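You operate a simulated robot arm through the tools that you are given. There is no shell and no other tool. Be economical: measure what you need, move in short steps, check, and stop when the job is done.

The job below is to be done with a simulated two-armed robot. You get a single attempt, and the scene is never put back.

JOB
Put the cup bar that the yellow card names into the cart drawer.
Fine: the black cup bar of the size on the yellow card stand; shut the drawer and close that catch again. Set down upright: what you pick out. Where these are worked on the way, their far stop is far enough and under half their travel is too little: cart drawer.

It is judged by the outcome, as a careful person would: the job done as asked, and still so three seconds after it is handed in. It fails if anything else is knocked over, pushed out of place, dropped, spilled or broken.

ROBOT AND FRAMES
Two 7-joint arms with two-finger parallel grippers on one trunk, on a base that drives. Base frame: it is fixed to the floor where the robot stands at the start and does not move with it; the origin is under the middle of the robot, x ahead of it, y to its left, z up. Readings come in m, rad, newtons and seconds.
The left shoulder is at the start at [0.05, 0.168, 1.146], the right one opposite. With the tool pointing down near the work surface each hand reaches from about 0.1 to 0.34 m from the robot's upright axis, wherever it stands, measured 20 degrees to its own side. Places, roughly: brake lever [0, -2, 0.8]; cart drawer [0.2, -2.2, 0.8]; cart drawer inside [0.2, -2.2, 0.8]; left orange catch [0.8, 0.4, 1.1]; middle orange catch [0.8, 0.1, 1.1]; right orange catch [0.8, -0.1, 1.1]; small walnut tray [0.75, -2, 1]; steel cart [0.5, -2.25, 0.5]; top shelf of the steel cart [0.5, -2.2, 0.9]. Payload 1.57 kg a hand.
The tool frame of a hand sits at the grasp point between the pads (the TCP): z along the fingers, y along the line on which they close. The tips reach 0.03 m beyond it. Largest opening 0.08 m; finger width 0.017, thickness 0.012; the body of the gripper, 0.04 by 0.082 m, starts 0.08 m behind the TCP.
Orientation is that of the tool frame in the base frame, as a unit quaternion [x, y, z, w]. With the fingers straight down and closing along the base's y, the tool's x points along the base's -x, its y along +y and its z along -z.

CONTROLS
- The arms move only by the tool step_arm. It takes "left_series", "right_series" or both (then of equal length, played together; a hand with none holds still); each is text: rows parted by semicolons, each of 7 numbers parted by spaces: the shift along the base's x, y, z in units of 250 mm (1.0 is 250 mm), then the turn, a rotation vector about the base's x, y, z in units of 90 degrees (1.0 is 90 degrees), then the opening in per cent of the stroke, from 0 (shut) to 100 (fully open). In form: tx ty tz rx ry rz claw; .... A call has 1 to 12 rows; each row is the pose to reach, as a shift and turn from the pose commanded when the call began. A call with a number of a shift or a turn outside -1 to 1 is refused whole. Rows are played at 5 a second. More than 0.05 m and 0.15 rad between two rows, or a gripper value outside its range, and nothing of the call is played. A pose out of reach is approached as far as the arm can. The call stops where the force on the tool passes 60 N (or 10 N more than at its start, if that is more) or the arm is blocked; 0.2 s more then pass. The fingers move at their own pace (about 0.045 m/s each) and stop on an object; they squeeze with about 21 N. The grip force told is the motor's: it shows also when the fingers shut on nothing. Time passes only in rows, and 0.2 s behind the last, so rows that repeat a pose let the fingers close. It gives the time, the measured TCP pose, the force on the tool (base axes), the opening and the grip force at its end, in the units of the frame above (readings bear some noise), with the torque about the TCP (base axes, N m) and any sound that the robot's microphone picked up.
- Cameras (640 x 400 px; columns grow to the right, rows downward): "scene" is now at [0.133, 0.0096, 1.4036]; the picture's right is [0.09, -1.00, 0.00], its down [-0.19, -0.02, -0.98] and it looks along [0.98, 0.09, -0.19] (base axes); focal length 262 px, centre (320, 200). "left" rides on the left gripper at [0.072, 0.007, -0.122] in its tool frame; the picture's right is [-0.09, 1.00, 0.00], its down [-0.84, -0.08, -0.54] and it looks along [-0.54, -0.05, 0.84] (tool axes); focal length 238 px, centre (320, 200). "right" rides on the right gripper at [0.072, -0.007, -0.122] in its tool frame; the picture's right is [0.09, 1.00, 0.00], its down [-0.84, 0.08, -0.54] and it looks along [-0.54, 0.05, 0.84] (tool axes); focal length 238 px, centre (320, 200). There is no depth. A picture from a camera that has moved, and an enlarged one, comes with that camera's place and axes in the base frame and with its lens. The place of the scene camera against the robot may be out by one fixed shift of up to 0.012 m in any direction.
- snapshot(camera): a new picture of that camera. The clock stands still meanwhile.
- move_column(by): slides the trunk up (or, below 0, down) by that many m; the arms and the scene camera ride with it, the base frame stays. It gives what a move gives, with no picture.
- steer(legs): drives the robot by 1 to 6 legs, each [ahead, left, turn to the left] in m, m and rad, along the robot's own axes; the way and the turn of a leg run together, so that a leg with both is an arc; at most 1.5 m and 3.142 rad a leg. The arms and the cameras ride along, it lands a little off, and it stops where it bumps. It gives what a move gives.
- aim_head(pan, tilt): turns the head with the scene camera to pan (to the left, within 1.396 rad either way) and tilt (down, from -0.506 to 1.204), counted from straight ahead of the robot. It gives what a move gives.
- enlarge(camera, box): a new picture of the part [left, top, right, bottom] of that camera's present view, enlarged. The clock stands still meanwhile.
- close_job(): hands the job in; it is judged then, once.

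Go step by step. Nothing tells you exact positions but the pictures and the camera data: compare them with the known pose of the tool, close in by small moves and look again before you grip or let go. The budget is 120 turns and 108 pictures, counting those below and the enlarged ones. Unless the task says otherwise, let go and move clear before handing in, and close with one line.

The tools are called after "Request:" as name(argument=value, ...) on one line, values as JSON. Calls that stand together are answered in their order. step_arm: Moves the arms, as the interface text tells. Its arguments: {"type":"object","properties":{"left_series":{"type":"string"},"right_series":{"type":"string"}},"required":[]} The other tools are called the same way: move_column (by) slides the trunk up or down; steer (legs) drives the base; aim_head (pan, tilt) turns the head that bears the scene camera; snapshot (camera) takes a picture; enlarge (camera, box) takes an enlarged picture of a part of a camera's view; close_job () hands the job in.

At the start:

```text
clock: 0.0
left_tcp_pos: [0.4052, 0.2435, 1.3348]
left_tcp_rot: [0.0, 1.0, 0.0, 0.0]
left_ft_force: [0.1, -0.5, 0.7]
left_moment: [-0.02, 0.0, -0.02]
left_width: 0.0802
left_grip_force: 0.1
right_tcp_pos: [0.3394, -0.0759, 1.3217]
right_tcp_rot: [0.001, 1.0, 0.0, 0.0]
right_ft_force: [0.3, -0.2, 0.7]
right_moment: [-0.02, 0.04, -0.01]
right_width: 0.0802
right_grip_force: 0.0
trunk travel left (down, up): [-0.314, 0.128]
robot x, y, heading: [0.0009, -0.0032, -0.0]
head pan, tilt: [0.089, 0.194]
```

scene: 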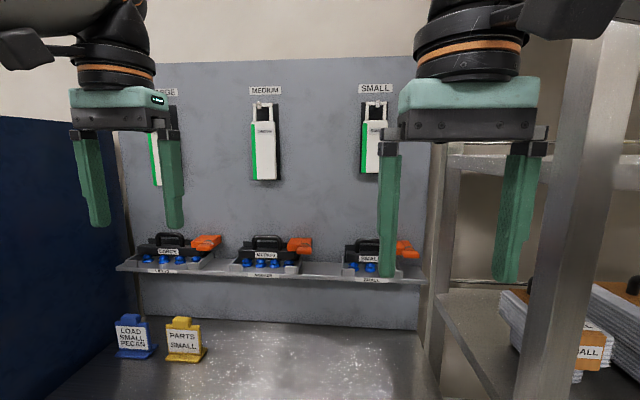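
right: 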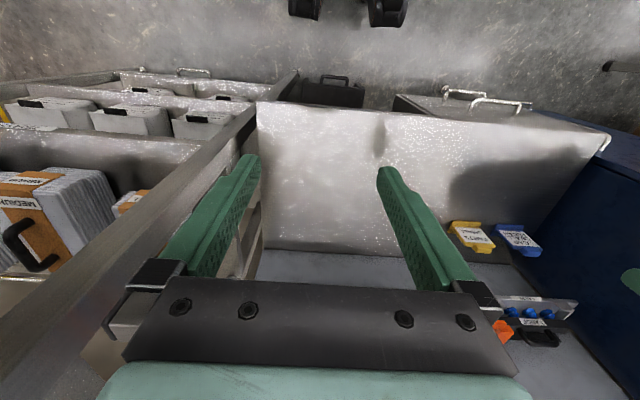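
left: 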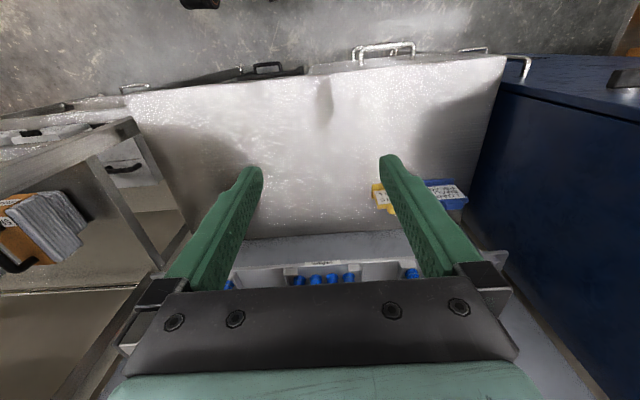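

The scene shows a bench with three cup bars, each held by an orange catch, and a yellow card that seems to read "PARTS SMALL". I'll enlarge the cards and the bars.

Request:
enlarge(camera="scene", box=[90, 300, 250, 400])

Request:
enlarge(camera="scene", box=[110, 210, 430, 310])

```text
4.00 times, centred on (170, 350) of scene
camera zoom: at [0.133, 0.0096, 1.4036], right [0.09, -1.0, 0.0], down [-0.19, -0.02, -0.98], along [0.98, 0.09, -0.19], focal length 1050 px, centre (920, -400)
```

zoom: 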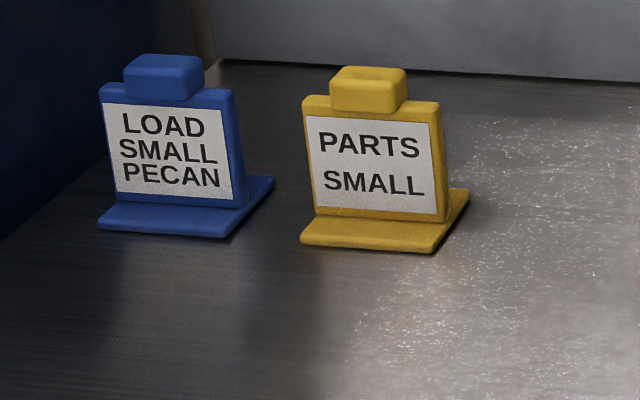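

```text
2.00 times, centred on (270, 260) of scene
camera zoom: at [0.133, 0.0096, 1.4036], right [0.09, -1.0, 0.0], down [-0.19, -0.02, -0.98], along [0.98, 0.09, -0.19], focal length 525 px, centre (420, 80)
```

zoom: 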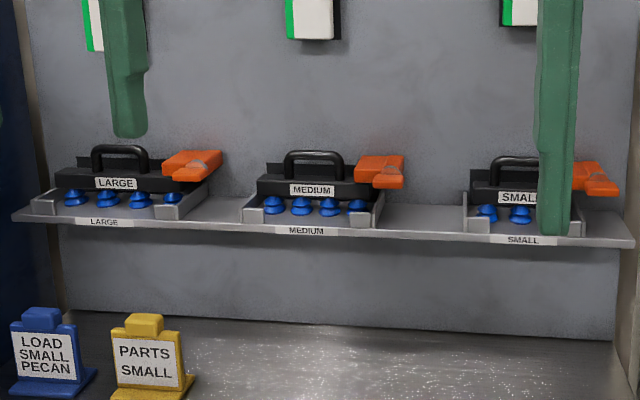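

The yellow card asks for the SMALL bar, held by the right catch. I'll raise the right hand out of the view and look closer.

Request:
step_arm(right_series="0 0 0.19 0 0 0 100;-0.1 0 0.38 0 0 0 100;-0.1 0 0.55 0 0 0 100")

Request:
enlarge(camera="scene", box=[320, 210, 448, 290])

Request:
snapshot(camera="scene")

Request:
aim_head(pan=-1.35, tilt=0.4)

Request:
snapshot(camera="scene")

```text
refused: row 2 steps farther than a row can; nothing moved
```

```text
5.00 times, centred on (384, 250) of scene
camera zoom: at [0.133, 0.0096, 1.4036], right [0.09, -1.0, 0.0], down [-0.19, -0.02, -0.98], along [0.98, 0.09, -0.19], focal length 1313 px, centre (0, -50)
```

zoom: 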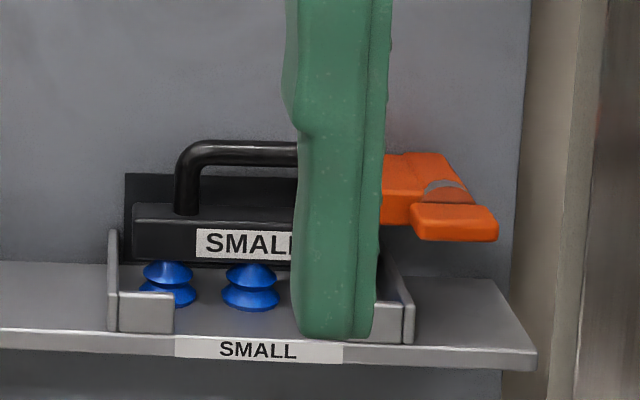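

```text
101 pictures are left
camera scene: at [0.133, 0.0096, 1.4036], right [0.09, -1.0, 0.0], down [-0.19, -0.02, -0.98], along [0.98, 0.09, -0.19], focal length 262 px, centre (320, 200)
```

scene: 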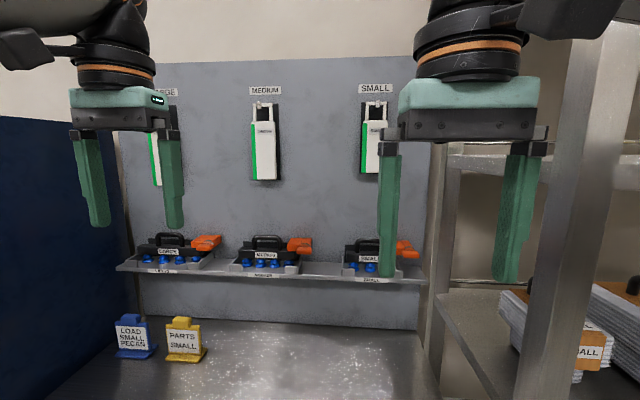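

```text
clock: 1.6
left_tcp_pos: [0.4047, 0.2426, 1.3361]
left_tcp_rot: [0.0, 1.0, 0.0, 0.001]
left_ft_force: [0.2, 0.3, -0.5]
left_moment: [0.0, 0.02, 0.02]
left_width: 0.0802
left_grip_force: 0.1
right_tcp_pos: [0.3401, -0.0749, 1.3215]
right_tcp_rot: [0.0, 1.0, 0.0, 0.001]
right_ft_force: [-0.3, -0.3, -0.8]
right_moment: [0.0, 0.03, 0.01]
right_width: 0.0799
right_grip_force: 0.0
trunk travel left (down, up): [-0.314, 0.128]
robot x, y, heading: [0.0005, 0.0046, 0.002]
head pan, tilt: [-1.349, 0.4]
```

```text
100 pictures are left
camera scene: at [0.0606, -0.0891, 1.3843], right [-0.98, -0.22, 0.0], down [-0.09, 0.38, -0.92], along [0.2, -0.9, -0.39], focal length 262 px, centre (320, 200)
```

scene: 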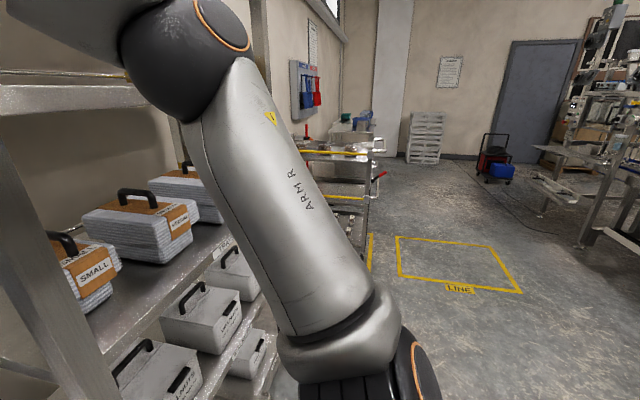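

The cart stands to the right with a red brake lever, and the bars sit on a wall shelf ahead. I'll look down to see how much room the base has in front of the bench.

Request:
aim_head(pan=0, tilt=1.1)

Request:
snapshot(camera="scene")

Request:
step_arm(right_series="0 0 0.19 0 0 0 100;0 0 0.38 0 0 0 100;0 0 0.55 0 0 0 100")

Request:
snapshot(camera="right")

```text
clock: 3.1
left_tcp_pos: [0.4059, 0.2429, 1.3354]
left_tcp_rot: [0.0, 1.0, 0.0, 0.001]
left_ft_force: [0.3, 0.2, 0.0]
left_moment: [0.04, 0.0, 0.01]
left_width: 0.0799
left_grip_force: 0.1
right_tcp_pos: [0.3398, -0.0745, 1.3208]
right_tcp_rot: [0.0, 1.0, 0.001, 0.0]
right_ft_force: [0.3, 0.9, -0.8]
right_moment: [-0.03, 0.01, 0.0]
right_width: 0.0798
right_grip_force: 0.0
trunk travel left (down, up): [-0.314, 0.128]
robot x, y, heading: [-0.0024, -0.0043, -0.002]
head pan, tilt: [0.0, 1.1]
```

```text
99 pictures are left
camera scene: at [0.1033, 0.0013, 1.3275], right [0.0, -1.0, 0.0], down [-0.89, 0.0, -0.45], along [0.45, 0.0, -0.89], focal length 262 px, centre (320, 200)
```

scene: 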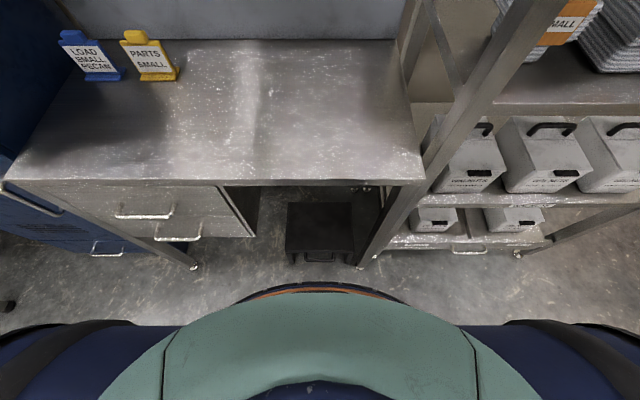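

```text
clock: 3.9
left_tcp_pos: [0.4051, 0.2442, 1.3352]
left_tcp_rot: [0.0, 1.0, -0.001, 0.001]
left_ft_force: [-0.3, 0.2, -0.5]
left_moment: [0.0, -0.01, 0.01]
left_width: 0.0801
left_grip_force: 0.0
right_tcp_pos: [0.3315, -0.0769, 1.3569]
right_tcp_rot: [0.0, 1.0, 0.002, 0.001]
right_ft_force: [0.3, -0.2, 0.2]
right_moment: [-0.02, -0.01, 0.04]
right_width: 0.08
right_grip_force: 0.0
right hand out of reach, approached as far as the arm can: row 1, 2, 3
trunk travel left (down, up): [-0.314, 0.128]
robot x, y, heading: [0.0005, 0.0015, 0.001]
head pan, tilt: [0.0, 1.1]
```

```text
98 pictures are left
camera right: at [0.2603, -0.084, 1.4774], right [-0.09, 1.0, 0.0], down [0.84, 0.08, 0.54], along [0.54, 0.05, -0.84], focal length 238 px, centre (320, 200)
```

right: 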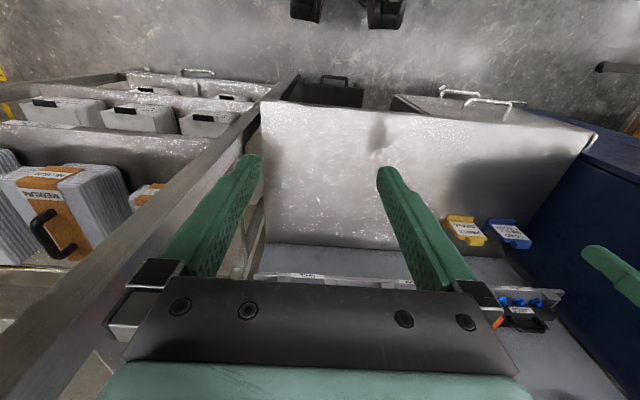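

The bench edge is at about x≈0.39 and a rack post at about (0.41, -0.25), so there is some room to go forward. I'll draw the right hand back and turn it to a forward-down tilt, then look at the small bar.

Request:
step_arm(right_series="-0.12 -0.12 -0.08 0 0 0 100;-0.22 -0.25 -0.18 0 0 0 100;-0.3 -0.35 -0.3 0 0 0 100;-0.3 -0.45 -0.45 0 0 0 100")

Request:
aim_head(pan=-0.1, tilt=0.35)

Request:
snapshot(camera="scene")

```text
clock: 4.9
left_tcp_pos: [0.4062, 0.2433, 1.3349]
left_tcp_rot: [0.0, 1.0, 0.0, -0.001]
left_ft_force: [-0.2, -1.1, 0.7]
left_moment: [0.03, 0.03, -0.01]
left_width: 0.08
left_grip_force: 0.1
right_tcp_pos: [0.257, -0.1921, 1.2399]
right_tcp_rot: [0.001, 1.0, 0.002, 0.0]
right_ft_force: [0.6, 0.5, 1.0]
right_moment: [0.02, 0.05, -0.01]
right_width: 0.08
right_grip_force: 0.0
trunk travel left (down, up): [-0.314, 0.128]
robot x, y, heading: [-0.0035, 0.0044, 0.003]
head pan, tilt: [0.0, 1.1]
```

```text
clock: 6.0
left_tcp_pos: [0.4059, 0.2439, 1.3355]
left_tcp_rot: [0.0, 1.0, 0.0, -0.001]
left_ft_force: [0.6, -0.2, 0.3]
left_moment: [0.01, -0.05, 0.02]
left_width: 0.0802
left_grip_force: 0.0
right_tcp_pos: [0.2565, -0.1898, 1.2402]
right_tcp_rot: [0.0, 1.0, 0.001, 0.0]
right_ft_force: [0.1, 0.0, 0.5]
right_moment: [-0.02, 0.0, -0.03]
right_width: 0.0799
right_grip_force: 0.1
trunk travel left (down, up): [-0.314, 0.128]
robot x, y, heading: [0.0021, -0.004, 0.004]
head pan, tilt: [-0.099, 0.351]
```

```text
97 pictures are left
camera scene: at [0.1329, -0.0079, 1.3888], right [-0.1, -1.0, 0.0], down [-0.34, 0.03, -0.94], along [0.93, -0.09, -0.34], focal length 262 px, centre (320, 200)
```

scene: 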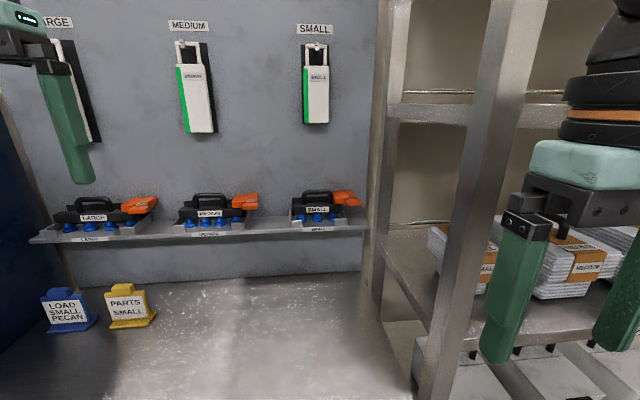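

Request:
steer(legs=[[0.08, 0.08, 0]])

Request:
enlarge(camera="scene", box=[270, 160, 430, 260])

Request:
snapshot(camera="right")

```text
clock: 7.2
left_tcp_pos: [0.4851, 0.3242, 1.3348]
left_tcp_rot: [0.001, 1.0, 0.0, 0.0]
left_ft_force: [0.3, -0.1, -0.1]
left_moment: [-0.03, 0.04, 0.01]
left_width: 0.0798
left_grip_force: 0.0
right_tcp_pos: [0.3361, -0.1104, 1.2405]
right_tcp_rot: [0.0, 1.0, 0.0, -0.001]
right_ft_force: [-0.2, -1.6, 0.7]
right_moment: [-0.03, 0.01, -0.01]
right_width: 0.08
right_grip_force: 0.0
trunk travel left (down, up): [-0.314, 0.128]
robot x, y, heading: [0.0787, 0.0801, -0.002]
head pan, tilt: [-0.099, 0.351]
```

```text
4.00 times, centred on (350, 210) of scene
camera zoom: at [0.2123, 0.0733, 1.3888], right [-0.1, -0.99, 0.0], down [-0.34, 0.03, -0.94], along [0.93, -0.09, -0.34], focal length 1050 px, centre (200, 160)
```

zoom: 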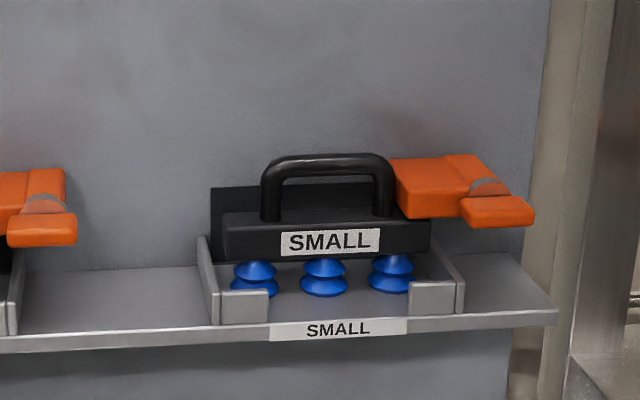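

```text
95 pictures are left
camera right: at [0.2647, -0.1157, 1.3623], right [-0.09, 1.0, 0.0], down [0.84, 0.07, 0.54], along [0.54, 0.05, -0.84], focal length 238 px, centre (320, 200)
```

right: 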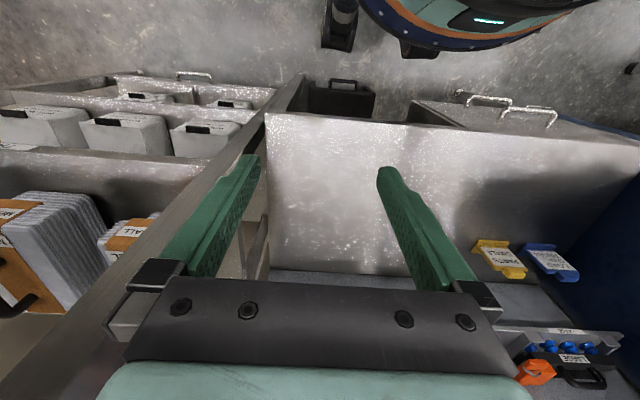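

By triangulation the small bar's handle is at about [0.80, -0.065, 1.165], running along y, with the catch just to its right. I'll tilt the right hand forward 45° and bring its camera near the catch for a closer look.

Request:
step_arm(right_series="0.1 0 0 0 -0.09 0 100;0.2 0 0 0 -0.18 0 100;0.3 0 0 0 -0.27 0 100;0.4 0 0 0 -0.36 0 100;0.5 0 0 0 -0.45 0 100;0.6 0 0 0 -0.5 0 100")

Request:
snapshot(camera="right")

Request:
snapshot(camera="scene")

```text
clock: 8.6
left_tcp_pos: [0.485, 0.3231, 1.3356]
left_tcp_rot: [0.0, 1.0, 0.001, 0.0]
left_ft_force: [-0.1, 0.9, -0.2]
left_moment: [0.03, 0.01, -0.01]
left_width: 0.0801
left_grip_force: 0.1
right_tcp_pos: [0.4847, -0.1102, 1.2414]
right_tcp_rot: [0.001, 0.924, 0.001, 0.383]
right_ft_force: [-1.5, -0.6, -0.1]
right_moment: [-0.02, 0.01, 0.03]
right_width: 0.0798
right_grip_force: 0.0
trunk travel left (down, up): [-0.314, 0.128]
robot x, y, heading: [0.0811, 0.0845, -0.003]
head pan, tilt: [-0.099, 0.351]
```

```text
94 pictures are left
camera right: at [0.3486, -0.1159, 1.2751], right [-0.06, 1.0, -0.06], down [0.21, 0.07, 0.98], along [0.98, 0.05, -0.21], focal length 238 px, centre (320, 200)
```

right: 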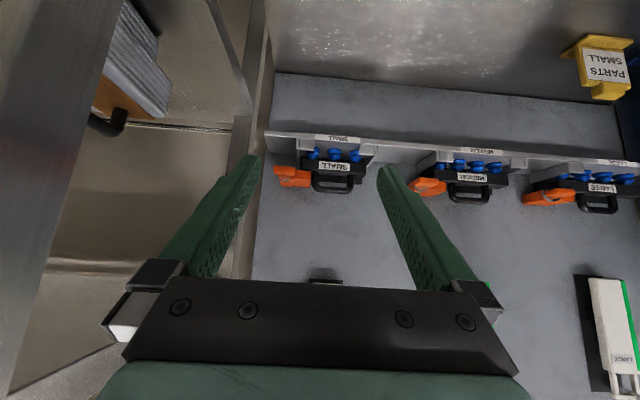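

```text
93 pictures are left
camera scene: at [0.2121, 0.0726, 1.3888], right [-0.1, -0.99, 0.0], down [-0.34, 0.03, -0.94], along [0.93, -0.09, -0.34], focal length 262 px, centre (320, 200)
```

scene: 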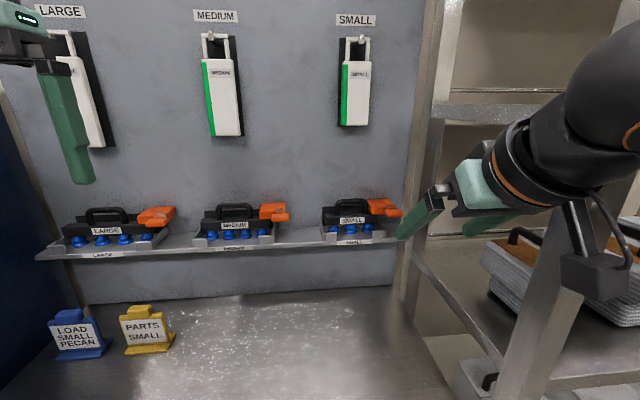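

Request:
enlarge(camera="right", box=[262, 125, 390, 205])

Request:
enlarge(camera="right", box=[400, 135, 640, 225])

Request:
enlarge(camera="scene", box=[310, 185, 422, 255])

```text
5.00 times, centred on (326, 165) of right
camera zoom: at [0.3486, -0.1159, 1.2751], right [-0.06, 1.0, -0.06], down [0.21, 0.07, 0.98], along [0.98, 0.05, -0.21], focal length 1192 px, centre (290, 375)
```

zoom: 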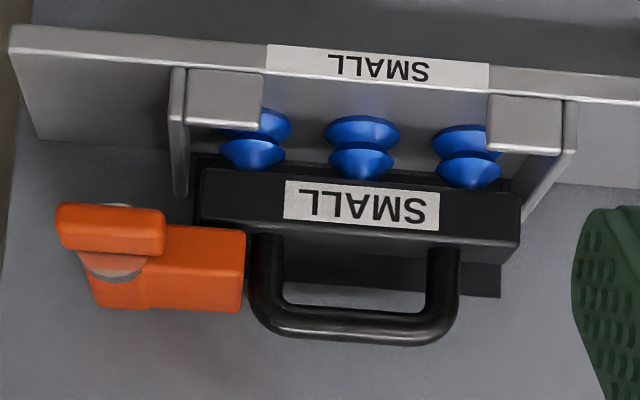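

```text
2.67 times, centred on (520, 180) of right
camera zoom: at [0.3486, -0.1159, 1.2751], right [-0.06, 1.0, -0.06], down [0.21, 0.07, 0.98], along [0.98, 0.05, -0.21], focal length 636 px, centre (-213, 253)
```

zoom: 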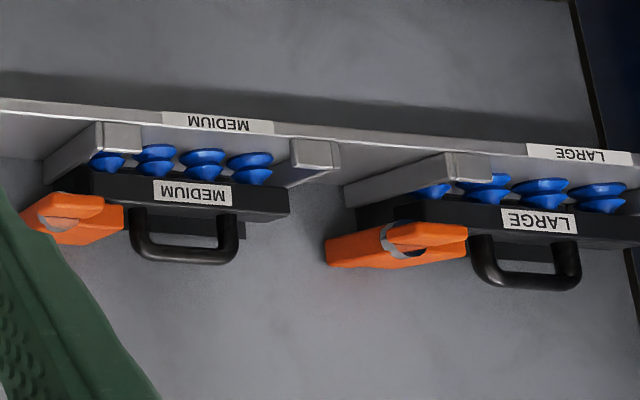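

```text
5.71 times, centred on (366, 220) of scene
camera zoom: at [0.2121, 0.0726, 1.3888], right [-0.1, -0.99, 0.0], down [-0.34, 0.03, -0.94], along [0.93, -0.09, -0.34], focal length 1500 px, centre (57, 86)
```

zoom: 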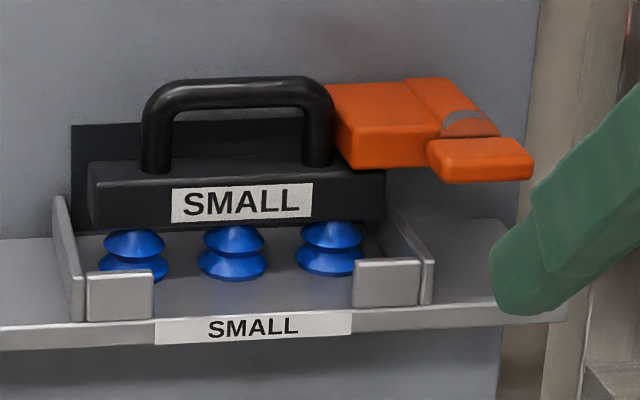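

Request:
step_arm(right_series="0.15 0 0 0 0 0 100;0.3 0 0 0 0 0 100;0.45 0 0 0 0 0 100")

Request:
snapshot(camera="right")

```text
clock: 9.4
left_tcp_pos: [0.4844, 0.3244, 1.3358]
left_tcp_rot: [0.001, 1.0, 0.0, 0.0]
left_ft_force: [-0.2, -0.3, -1.1]
left_moment: [0.02, 0.02, 0.01]
left_width: 0.08
left_grip_force: 0.1
right_tcp_pos: [0.5992, -0.1088, 1.2395]
right_tcp_rot: [0.001, 0.924, 0.001, 0.381]
right_ft_force: [0.5, 0.3, 0.1]
right_moment: [-0.01, -0.03, 0.0]
right_width: 0.08
right_grip_force: 0.1
trunk travel left (down, up): [-0.314, 0.128]
robot x, y, heading: [0.0783, 0.0805, -0.004]
head pan, tilt: [-0.099, 0.351]
```

```text
89 pictures are left
camera right: at [0.4616, -0.1152, 1.2755], right [-0.07, 1.0, -0.06], down [0.21, 0.08, 0.97], along [0.98, 0.05, -0.21], focal length 238 px, centre (320, 200)
```

right: 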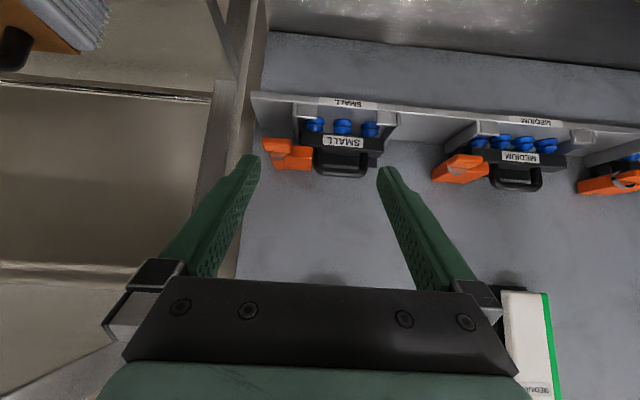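

Request:
enlarge(camera="right", box=[240, 90, 400, 190])

Request:
enlarge(camera="right", box=[420, 110, 580, 210])

```text
4.00 times, centred on (320, 140) of right
camera zoom: at [0.4616, -0.1152, 1.2755], right [-0.07, 1.0, -0.06], down [0.21, 0.08, 0.97], along [0.98, 0.05, -0.21], focal length 953 px, centre (320, 440)
```

zoom: 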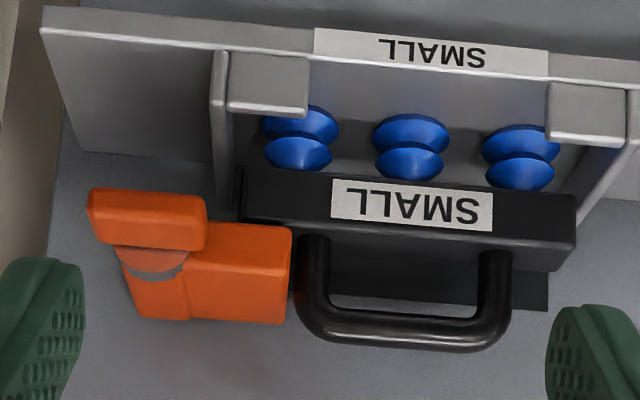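

```text
4.00 times, centred on (500, 160) of right
camera zoom: at [0.4616, -0.1152, 1.2755], right [-0.07, 1.0, -0.06], down [0.21, 0.08, 0.97], along [0.98, 0.05, -0.21], focal length 953 px, centre (-400, 360)
```

zoom: 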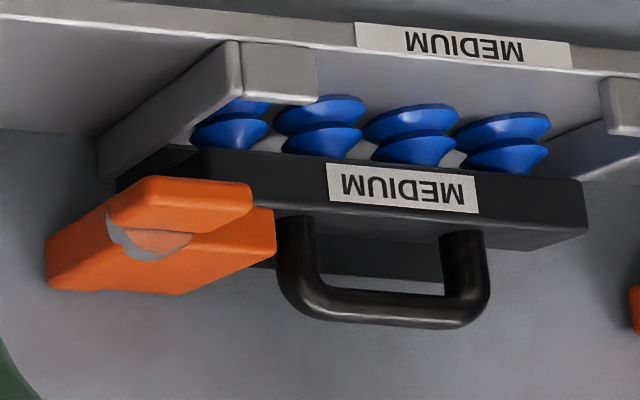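

The catch looks like a wall-mounted block with a grey pivot disc and a tab handle in front. I'll lower the camera to its level to understand the axis.

Request:
step_arm(right_series="0 -0.1 -0.14 0 0 0 100;0 -0.1 -0.3 0 0 0 100;0 -0.1 -0.46 0 0 0 100;0 -0.1 -0.6 0 0 0 100")

Request:
enlarge(camera="right", box=[240, 150, 400, 250])

```text
clock: 10.4
left_tcp_pos: [0.4841, 0.3235, 1.3354]
left_tcp_rot: [0.001, 1.0, 0.0, 0.0]
left_ft_force: [-0.3, -0.7, 0.5]
left_moment: [0.02, -0.02, 0.01]
left_width: 0.0802
left_grip_force: 0.0
right_tcp_pos: [0.5974, -0.1348, 1.089]
right_tcp_rot: [0.001, 0.924, 0.001, 0.383]
right_ft_force: [-0.6, 0.1, 0.8]
right_moment: [-0.01, -0.03, -0.01]
right_width: 0.08
right_grip_force: 0.2
trunk travel left (down, up): [-0.314, 0.128]
robot x, y, heading: [0.0808, 0.0808, -0.001]
head pan, tilt: [-0.099, 0.351]
```

```text
4.00 times, centred on (320, 200) of right
camera zoom: at [0.4602, -0.1406, 1.1245], right [-0.07, 1.0, -0.06], down [0.21, 0.07, 0.98], along [0.98, 0.05, -0.21], focal length 953 px, centre (320, 200)
```

zoom: 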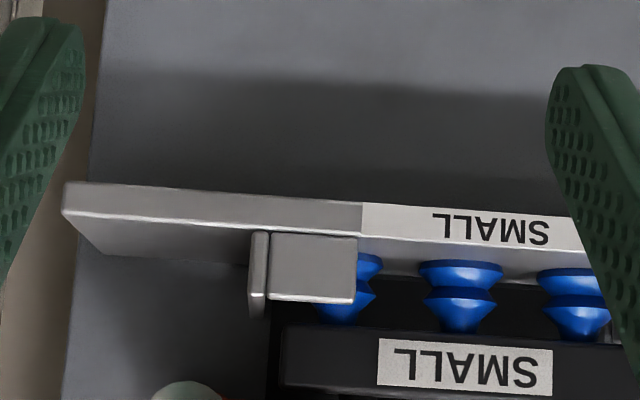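

Request:
enlarge(camera="right", box=[240, 200, 400, 300])

Request:
snapshot(camera="right")

```text
4.00 times, centred on (320, 250) of right
camera zoom: at [0.4602, -0.1406, 1.1245], right [-0.07, 1.0, -0.06], down [0.21, 0.07, 0.98], along [0.98, 0.05, -0.21], focal length 953 px, centre (320, 0)
```

zoom: 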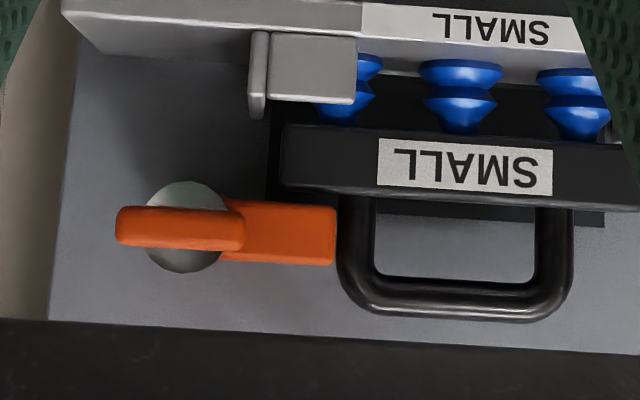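

```text
84 pictures are left
camera right: at [0.4602, -0.1406, 1.1245], right [-0.07, 1.0, -0.06], down [0.21, 0.07, 0.98], along [0.98, 0.05, -0.21], focal length 238 px, centre (320, 200)
```

right: 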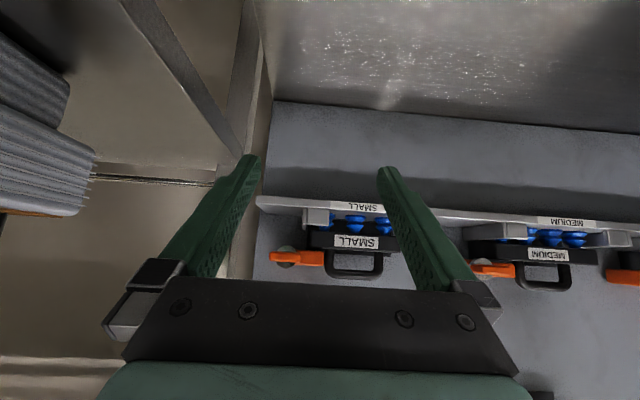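

The catch is a quarter-turn latch about x: the tab is at about [0.775, -0.164, 1.1335], and the arm must swing up (+90° about x) to free the bar. The rack post is close to the right arm, so I'll shift the robot left and check elbow clearance.

Request:
step_arm(right_series="0 0.1 0.18 0 0 0 100;0 0.1 0.34 0 0 0 100")

Request:
steer(legs=[[0, 0.12, 0]])

Request:
aim_head(pan=-0.5, tilt=0.5)

Request:
snapshot(camera="scene")

```text
refused: row 1 steps farther than a row can; nothing moved
```

```text
clock: 11.6
left_tcp_pos: [0.4849, 0.447, 1.3342]
left_tcp_rot: [0.002, 1.0, -0.001, 0.001]
left_ft_force: [-0.7, 1.0, -0.6]
left_moment: [-0.04, -0.03, 0.0]
left_width: 0.0802
left_grip_force: 0.0
right_tcp_pos: [0.5981, -0.0107, 1.0897]
right_tcp_rot: [0.001, 0.924, 0.001, 0.383]
right_ft_force: [0.1, 0.3, 0.9]
right_moment: [-0.01, -0.01, -0.03]
right_width: 0.0801
right_grip_force: 0.1
trunk travel left (down, up): [-0.314, 0.128]
robot x, y, heading: [0.0811, 0.2039, -0.006]
head pan, tilt: [-0.099, 0.351]
```

```text
clock: 12.5
left_tcp_pos: [0.4832, 0.4452, 1.3354]
left_tcp_rot: [0.002, 1.0, 0.001, 0.001]
left_ft_force: [0.9, -0.1, 0.0]
left_moment: [-0.01, 0.0, -0.04]
left_width: 0.0801
left_grip_force: 0.0
right_tcp_pos: [0.5984, -0.0119, 1.0911]
right_tcp_rot: [0.0, 0.924, 0.002, 0.382]
right_ft_force: [-0.3, -0.4, -0.8]
right_moment: [-0.02, 0.04, 0.04]
right_width: 0.0803
right_grip_force: 0.1
trunk travel left (down, up): [-0.314, 0.128]
robot x, y, heading: [0.0795, 0.1994, 0.0]
head pan, tilt: [-0.499, 0.499]
```

```text
83 pictures are left
camera scene: at [0.199, 0.161, 1.3752], right [-0.48, -0.88, 0.0], down [-0.42, 0.23, -0.88], along [0.77, -0.42, -0.48], focal length 262 px, centre (320, 200)
```

scene: 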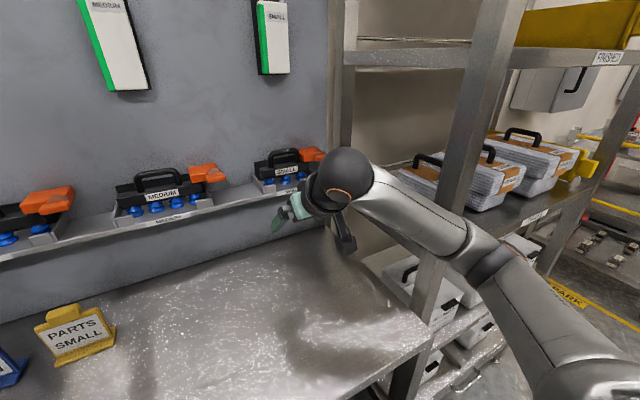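

The right elbow swings out toward the rack post, so the left arm (elbow over the free bench) is better for the catch and bar. I'll tuck the right hand back and drive right so the left shoulder faces the small bar.

Request:
step_arm(right_series="-0.15 0 0.06 0 0.08 0 100;-0.3 0 0.12 0 0.16 0 100;-0.45 0 0.18 0 0.24 0 100;-0.6 0 0.24 0 0.32 0 100;-0.75 0 0.3 0 0.4 0 100;-0.9 0 0.36 0 0.48 0 100;-1 -0.1 0.4 0 0.5 0 100;-1 -0.2 0.4 0 0.5 0 100")

Request:
step_arm(left_series="-0.18 0 0 0 0 0 100;-0.36 0 -0.05 0 0 0 100;-0.5 0 -0.2 0 0 0 100", right_series="-0.1 0 0 0 0 0 100;-0.2 0 0 0 0 0 100;-0.3 0 0 0 0 0 100")

Request:
steer(legs=[[-0.06, 0, 0], [0, -0.47, 0]])

Request:
aim_head(pan=0.25, tilt=0.4)

Request:
snapshot(camera="scene")

```text
clock: 14.3
left_tcp_pos: [0.4842, 0.4454, 1.3343]
left_tcp_rot: [0.001, 1.0, 0.0, 0.001]
left_ft_force: [-0.5, -0.6, 0.0]
left_moment: [0.01, 0.0, -0.01]
left_width: 0.0801
left_grip_force: 0.1
right_tcp_pos: [0.3471, -0.0603, 1.1896]
right_tcp_rot: [0.001, 1.0, 0.001, -0.001]
right_ft_force: [-0.2, 0.5, 0.2]
right_moment: [-0.01, 0.01, 0.0]
right_width: 0.0801
right_grip_force: 0.0
trunk travel left (down, up): [-0.314, 0.128]
robot x, y, heading: [0.0762, 0.2004, 0.002]
head pan, tilt: [-0.499, 0.499]
```

```text
refused: row 3 steps farther than a row can; nothing moved
```

```text
clock: 17.7
left_tcp_pos: [0.4244, -0.0254, 1.3358]
left_tcp_rot: [0.003, 1.0, 0.0, 0.0]
left_ft_force: [0.4, -0.8, -0.4]
left_moment: [0.0, 0.02, -0.01]
left_width: 0.0801
left_grip_force: 0.1
right_tcp_pos: [0.2838, -0.531, 1.1891]
right_tcp_rot: [0.005, 1.0, 0.001, 0.0]
right_ft_force: [0.1, 0.2, 0.0]
right_moment: [0.02, -0.01, 0.04]
right_width: 0.0799
right_grip_force: 0.0
trunk travel left (down, up): [-0.314, 0.128]
robot x, y, heading: [0.0161, -0.2686, -0.008]
head pan, tilt: [-0.499, 0.499]
```

```text
clock: 18.8
left_tcp_pos: [0.4228, -0.0236, 1.335]
left_tcp_rot: [0.004, 1.0, 0.0, 0.001]
left_ft_force: [0.0, -0.8, -1.1]
left_moment: [0.0, 0.02, 0.02]
left_width: 0.0799
left_grip_force: 0.1
right_tcp_pos: [0.284, -0.5308, 1.1894]
right_tcp_rot: [0.005, 1.0, 0.0, 0.0]
right_ft_force: [-0.4, 0.1, -0.5]
right_moment: [-0.01, -0.01, 0.0]
right_width: 0.0803
right_grip_force: 0.1
trunk travel left (down, up): [-0.314, 0.128]
robot x, y, heading: [0.02, -0.2638, -0.006]
head pan, tilt: [0.25, 0.4]
```

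```text
82 pictures are left
camera scene: at [0.1467, -0.2419, 1.3843], right [0.24, -0.97, 0.0], down [-0.38, -0.09, -0.92], along [0.89, 0.22, -0.39], focal length 262 px, centre (320, 200)
```

scene: 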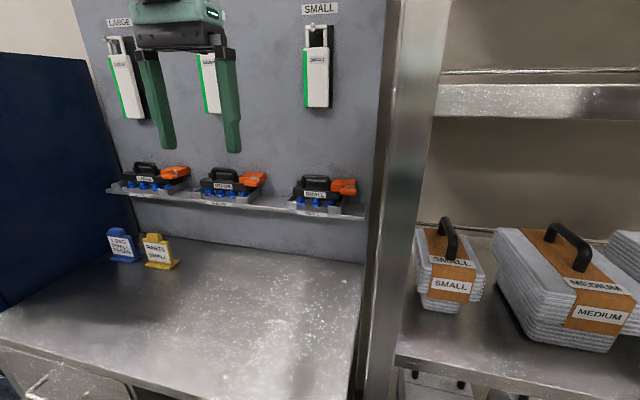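

The left arm now has a clear run to the catch. I'll pitch the left hand to horizontal while moving it in front of the catch with plenty of stand-off.

Request:
step_arm(left_series="0.04 -0.04 -0.05 0 -0.09 0 100;0.08 -0.08 -0.1 0 -0.18 0 100;0.12 -0.12 -0.15 0 -0.27 0 100;0.16 -0.16 -0.2 0 -0.36 0 100;0.2 -0.2 -0.25 0 -0.45 0 100;0.24 -0.24 -0.3 0 -0.54 0 100;0.28 -0.28 -0.35 0 -0.63 0 100;0.32 -0.32 -0.4 0 -0.72 0 100;0.36 -0.36 -0.45 0 -0.81 0 100;0.4 -0.4 -0.5 0 -0.9 0 100;0.44 -0.44 -0.55 0 -0.97 0 100;0.48 -0.48 -0.6 0 -1 0 100")

Request:
step_arm(left_series="0 0 0 0.09 0 0 100;0 0 0 0.18 0 0 100;0 0 0 0.27 0 0 100;0 0 0 0.36 0 0 100;0 0 0 0.45 0 0 100;0 0 0 0.54 0 0 100;0 0 0 0.63 0 0 100;0 0 0 0.72 0 0 100;0 0 0 0.81 0 0 100;0 0 0 0.9 0 0 100;0 0 0 0.97 0 0 100;0 0 0 1 0 0 100")

Request:
snapshot(camera="scene")

Request:
snapshot(camera="left")

```text
clock: 21.4
left_tcp_pos: [0.5432, -0.1448, 1.1866]
left_tcp_rot: [0.003, 0.706, 0.001, 0.708]
left_ft_force: [-0.7, -0.7, -0.8]
left_moment: [0.0, -0.05, 0.02]
left_width: 0.0802
left_grip_force: 0.0
right_tcp_pos: [0.2849, -0.532, 1.1894]
right_tcp_rot: [0.004, 1.0, 0.001, 0.0]
right_ft_force: [-0.8, -0.2, -0.1]
right_moment: [0.02, 0.03, 0.01]
right_width: 0.0801
right_grip_force: 0.0
trunk travel left (down, up): [-0.314, 0.128]
robot x, y, heading: [0.0157, -0.2676, -0.006]
head pan, tilt: [0.25, 0.4]
```

```text
clock: 24.0
left_tcp_pos: [0.5437, -0.1439, 1.1862]
left_tcp_rot: [0.502, 0.498, 0.502, 0.498]
left_ft_force: [0.5, 0.3, -0.1]
left_moment: [0.0, -0.02, 0.0]
left_width: 0.0802
left_grip_force: 0.1
right_tcp_pos: [0.2853, -0.5308, 1.1903]
right_tcp_rot: [0.005, 1.0, 0.001, 0.0]
right_ft_force: [-1.2, 0.3, -0.7]
right_moment: [-0.04, 0.0, 0.0]
right_width: 0.0801
right_grip_force: 0.1
trunk travel left (down, up): [-0.314, 0.128]
robot x, y, heading: [0.0171, -0.2669, -0.008]
head pan, tilt: [0.25, 0.4]
```

```text
81 pictures are left
camera scene: at [0.1467, -0.2419, 1.3843], right [0.24, -0.97, 0.0], down [-0.38, -0.09, -0.92], along [0.89, 0.22, -0.39], focal length 262 px, centre (320, 200)
```

scene: 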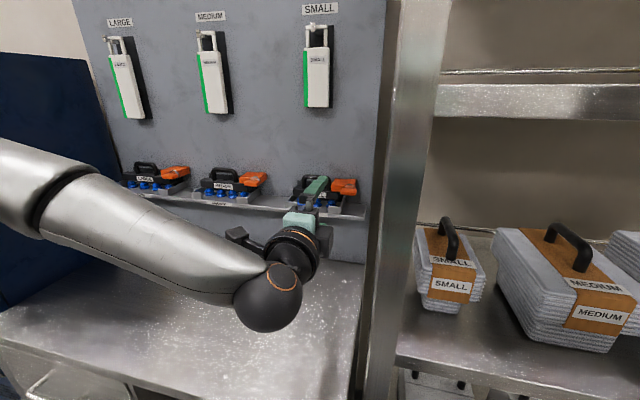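

```text
80 pictures are left
camera left: at [0.422, -0.0724, 1.1927], right [0.0, -0.1, 0.99], down [-0.54, -0.84, -0.08], along [0.84, -0.54, -0.06], focal length 238 px, centre (320, 200)
```

left: 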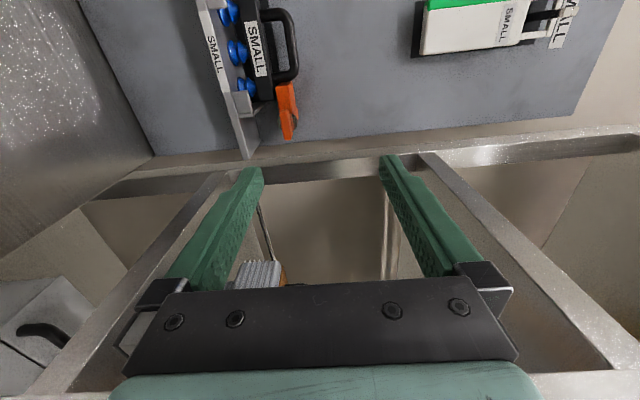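

Orientation reached. I'll move to stand-off in front of the tab and check.

Request:
step_arm(left_series="0.15 -0.02 -0.05 0 0 0 100;0.3 -0.04 -0.1 0 0 0 100;0.45 -0.06 -0.16 0 0 0 100;0.58 -0.08 -0.211 0 0 0 100;0.58 -0.08 -0.211 0 0 0 100")

Request:
snapshot(camera="left")

Request:
enlarge(camera="scene", box=[270, 160, 382, 230])

```text
clock: 25.2
left_tcp_pos: [0.6888, -0.1644, 1.134]
left_tcp_rot: [0.502, 0.498, 0.501, 0.498]
left_ft_force: [-0.1, -0.5, -0.7]
left_moment: [0.0, 0.0, 0.03]
left_width: 0.08
left_grip_force: 0.2
right_tcp_pos: [0.2838, -0.5308, 1.1898]
right_tcp_rot: [0.005, 1.0, 0.001, 0.0]
right_ft_force: [0.3, 0.2, -0.9]
right_moment: [0.05, -0.01, -0.02]
right_width: 0.0802
right_grip_force: 0.1
trunk travel left (down, up): [-0.314, 0.128]
robot x, y, heading: [0.013, -0.267, -0.008]
head pan, tilt: [0.25, 0.4]
```

```text
79 pictures are left
camera left: at [0.5676, -0.0918, 1.1405], right [0.0, -0.1, 1.0], down [-0.54, -0.84, -0.08], along [0.84, -0.54, -0.05], focal length 238 px, centre (320, 200)
```

left: 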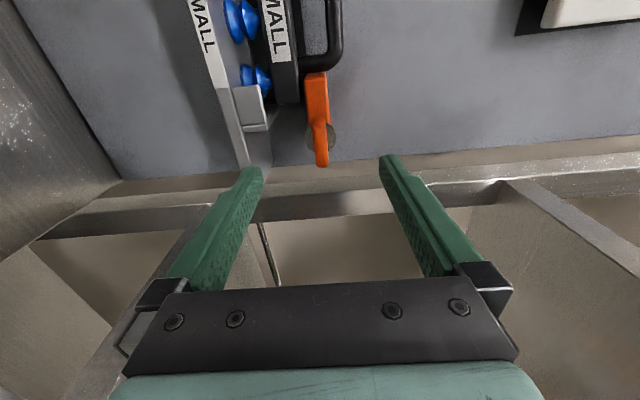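

```text
5.71 times, centred on (326, 195) of scene
camera zoom: at [0.1465, -0.2417, 1.3844], right [0.24, -0.97, 0.0], down [-0.38, -0.09, -0.92], along [0.89, 0.22, -0.39], focal length 1500 px, centre (286, 229)
```

zoom: 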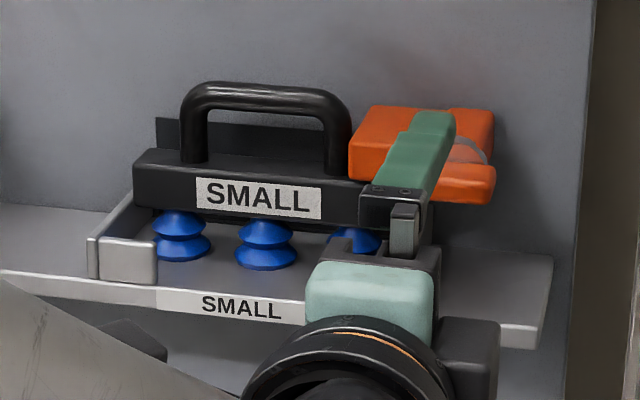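

The tab position is confirmed. I'll narrow the fingers to half and advance so they straddle the tab.

Request:
step_arm(left_series="0 0 0 0 0 0 50;0 0 0 0 0 0 50;0.12 -0.002 0 0 0 0 50;0.22 -0.003 0 0 0 0 50;0.25 -0.003 0 0 0 0 50")

Request:
enlarge(camera="left", box=[200, 60, 440, 210])

Request:
enlarge(camera="scene", box=[290, 160, 370, 210])

```text
clock: 26.4
left_tcp_pos: [0.7512, -0.1666, 1.1334]
left_tcp_rot: [0.502, 0.498, 0.502, 0.498]
left_ft_force: [0.3, -0.5, 0.3]
left_moment: [0.04, -0.01, 0.03]
left_width: 0.0402
left_grip_force: 0.0
right_tcp_pos: [0.2851, -0.5318, 1.19]
right_tcp_rot: [0.003, 1.0, 0.001, 0.0]
right_ft_force: [0.9, 0.1, -1.3]
right_moment: [0.0, -0.01, 0.03]
right_width: 0.08
right_grip_force: 0.1
trunk travel left (down, up): [-0.314, 0.128]
robot x, y, heading: [0.0204, -0.2657, -0.005]
head pan, tilt: [0.25, 0.4]
```

```text
2.67 times, centred on (320, 135) of left
camera zoom: at [0.6307, -0.0941, 1.1405], right [0.0, -0.1, 0.99], down [-0.54, -0.84, -0.08], along [0.84, -0.54, -0.05], focal length 636 px, centre (320, 373)
```

zoom: 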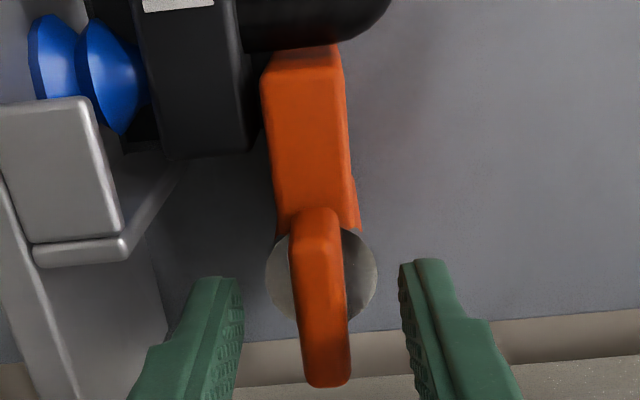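

```text
8.00 times, centred on (330, 185) of scene
camera zoom: at [0.1467, -0.2418, 1.3843], right [0.24, -0.97, 0.0], down [-0.38, -0.09, -0.92], along [0.89, 0.22, -0.39], focal length 2100 px, centre (240, 320)
```

zoom: 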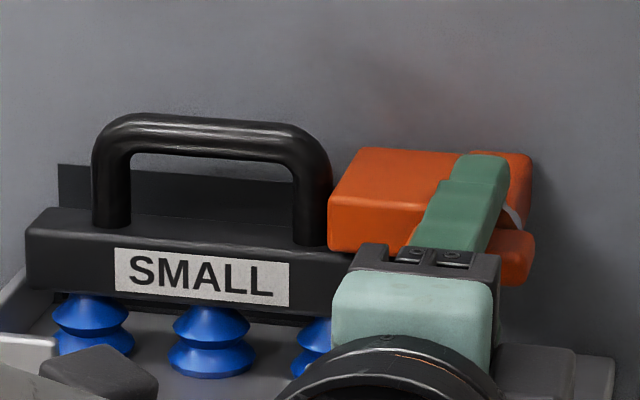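

The tab is centred between the fingers with the tips just short of the disc. Closing on it.

Request:
step_arm(left_series="0 0.008 0 0 0 0 0;0 0.008 0 0 0 0 0;0 0.008 0 0 0 0 0;0 0.008 0 0 0 0 0")

Request:
enlarge(camera="left", box=[200, 60, 440, 210])

```text
clock: 27.4
left_tcp_pos: [0.7522, -0.1642, 1.1341]
left_tcp_rot: [0.502, 0.498, 0.502, 0.498]
left_ft_force: [3.5, 0.2, 1.8]
left_moment: [-0.05, 0.0, -0.25]
left_width: 0.0117
left_grip_force: 29.4
right_tcp_pos: [0.285, -0.5316, 1.1891]
right_tcp_rot: [0.005, 1.0, 0.001, 0.0]
right_ft_force: [-0.9, -0.3, -0.5]
right_moment: [0.0, 0.0, -0.01]
right_width: 0.0798
right_grip_force: 0.0
trunk travel left (down, up): [-0.314, 0.128]
robot x, y, heading: [0.0182, -0.2652, -0.009]
head pan, tilt: [0.25, 0.4]
```

```text
2.67 times, centred on (320, 135) of left
camera zoom: at [0.6309, -0.0919, 1.1409], right [0.0, -0.1, 1.0], down [-0.54, -0.84, -0.08], along [0.84, -0.54, -0.05], focal length 636 px, centre (320, 373)
```

zoom: 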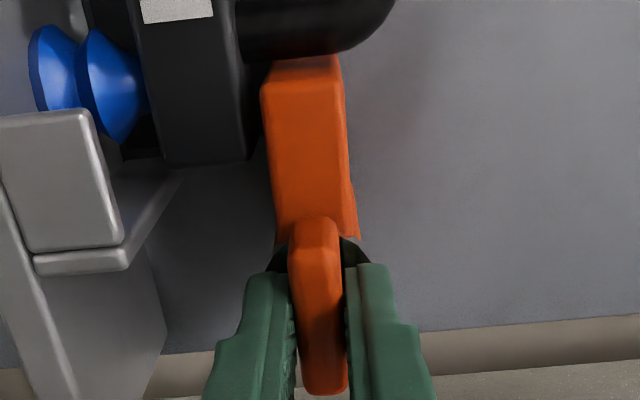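

Gripped on the tab (about 12 mm). Now I'll turn about +x in small rows, first 40°, watching the force.

Request:
step_arm(left_series="0 0 0 0.09 0 0 0;0 0 0 0.18 0 0 0;0 0 0 0.27 0 0 0;0 0 0 0.36 0 0 0;0 0 0 0.45 0 0 0")

Request:
enlarge(camera="scene", box=[290, 160, 370, 210])

```text
clock: 28.6
left_tcp_pos: [0.7476, -0.1659, 1.134]
left_tcp_rot: [0.637, 0.296, 0.645, 0.3]
left_ft_force: [19.3, -9.0, 17.9]
left_moment: [-0.03, 0.01, 0.16]
left_width: 0.0122
left_grip_force: 30.0
left hand out of reach, approached as far as the arm can: row 5
right_tcp_pos: [0.285, -0.5313, 1.1903]
right_tcp_rot: [0.004, 1.0, 0.002, 0.0]
right_ft_force: [-0.1, 0.5, 0.3]
right_moment: [-0.01, 0.0, 0.01]
right_width: 0.08
right_grip_force: 0.1
trunk travel left (down, up): [-0.314, 0.128]
robot x, y, heading: [0.0175, -0.2659, -0.003]
head pan, tilt: [0.25, 0.4]
```

```text
8.00 times, centred on (330, 185) of scene
camera zoom: at [0.1471, -0.2438, 1.3847], right [0.24, -0.97, 0.0], down [-0.38, -0.09, -0.92], along [0.89, 0.22, -0.39], focal length 2100 px, centre (240, 320)
```

zoom: 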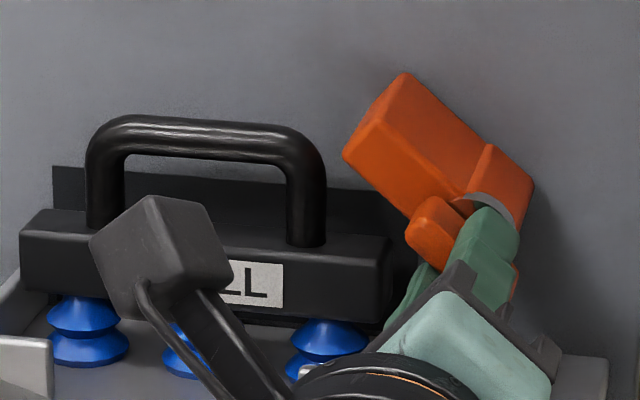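

The catch turned about 45° and the wrist hit its limit. I'll let go, back off and see whether the catch stays, then unwind the wrist for a second turn.

Request:
step_arm(left_series="0 0 0 -0.01 0 0 50;0 0 0 -0.01 0 0 50;0 0 0 -0.01 0 0 50;-0.18 0 0 -0.01 0 0 50;-0.36 0 0 -0.01 0 0 50")

Request:
enlarge(camera="scene", box=[250, 135, 410, 235])

Request:
step_arm(left_series="0 0 0 -0.09 0 0 100;0 0 0 -0.18 0 0 100;0 0 0 -0.27 0 0 100;0 0 0 -0.36 0 0 100;0 0 0 -0.45 0 0 100;0 0 0 -0.54 0 0 100;0 0 0 -0.63 0 0 100;0 0 0 -0.72 0 0 100;0 0 0 -0.81 0 0 100;0 0 0 -0.9 0 0 100;0 0 0 -0.99 0 0 100")

Request:
enlarge(camera="scene", box=[250, 135, 410, 235])

```text
clock: 29.8
left_tcp_pos: [0.656, -0.1631, 1.1231]
left_tcp_rot: [0.641, 0.299, 0.641, 0.299]
left_ft_force: [-0.3, -0.4, 0.5]
left_moment: [0.0, 0.0, 0.02]
left_width: 0.0401
left_grip_force: 0.1
right_tcp_pos: [0.2839, -0.5305, 1.1904]
right_tcp_rot: [0.004, 1.0, 0.002, 0.0]
right_ft_force: [0.1, 0.2, -0.8]
right_moment: [-0.06, -0.02, 0.03]
right_width: 0.0798
right_grip_force: 0.0
trunk travel left (down, up): [-0.314, 0.128]
robot x, y, heading: [0.0142, -0.2629, -0.008]
head pan, tilt: [0.25, 0.4]
```

```text
4.00 times, centred on (330, 185) of scene
camera zoom: at [0.1463, -0.2418, 1.3844], right [0.24, -0.97, 0.0], down [-0.38, -0.09, -0.92], along [0.89, 0.22, -0.39], focal length 1050 px, centre (280, 260)
```

zoom: 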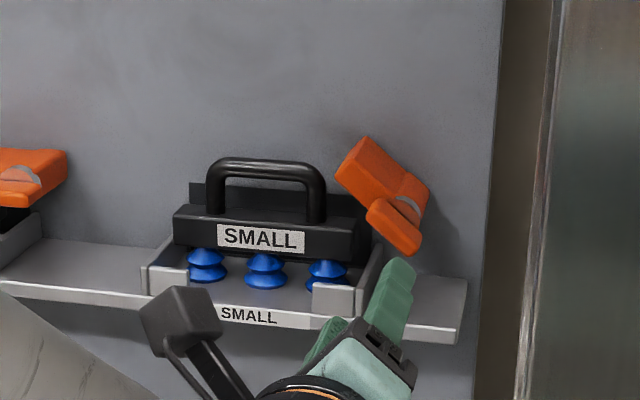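

```text
clock: 32.2
left_tcp_pos: [0.657, -0.1623, 1.126]
left_tcp_rot: [0.246, 0.663, 0.246, 0.663]
left_ft_force: [1.1, 0.7, -1.0]
left_moment: [0.0, -0.05, 0.01]
left_width: 0.0799
left_grip_force: 0.2
right_tcp_pos: [0.2847, -0.5311, 1.1905]
right_tcp_rot: [0.004, 1.0, 0.001, 0.0]
right_ft_force: [-0.5, -0.4, -0.2]
right_moment: [0.03, 0.0, 0.02]
right_width: 0.08
right_grip_force: 0.1
trunk travel left (down, up): [-0.314, 0.128]
robot x, y, heading: [0.0177, -0.2647, -0.008]
head pan, tilt: [0.25, 0.4]
```

```text
4.00 times, centred on (330, 185) of scene
camera zoom: at [0.1467, -0.2418, 1.3843], right [0.24, -0.97, 0.0], down [-0.38, -0.09, -0.92], along [0.89, 0.22, -0.39], focal length 1050 px, centre (280, 260)
```

zoom: 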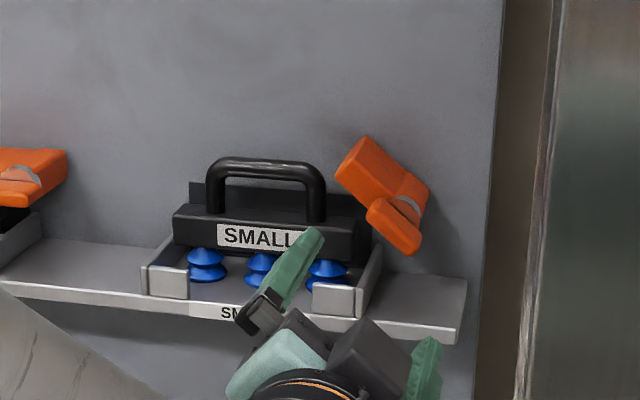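

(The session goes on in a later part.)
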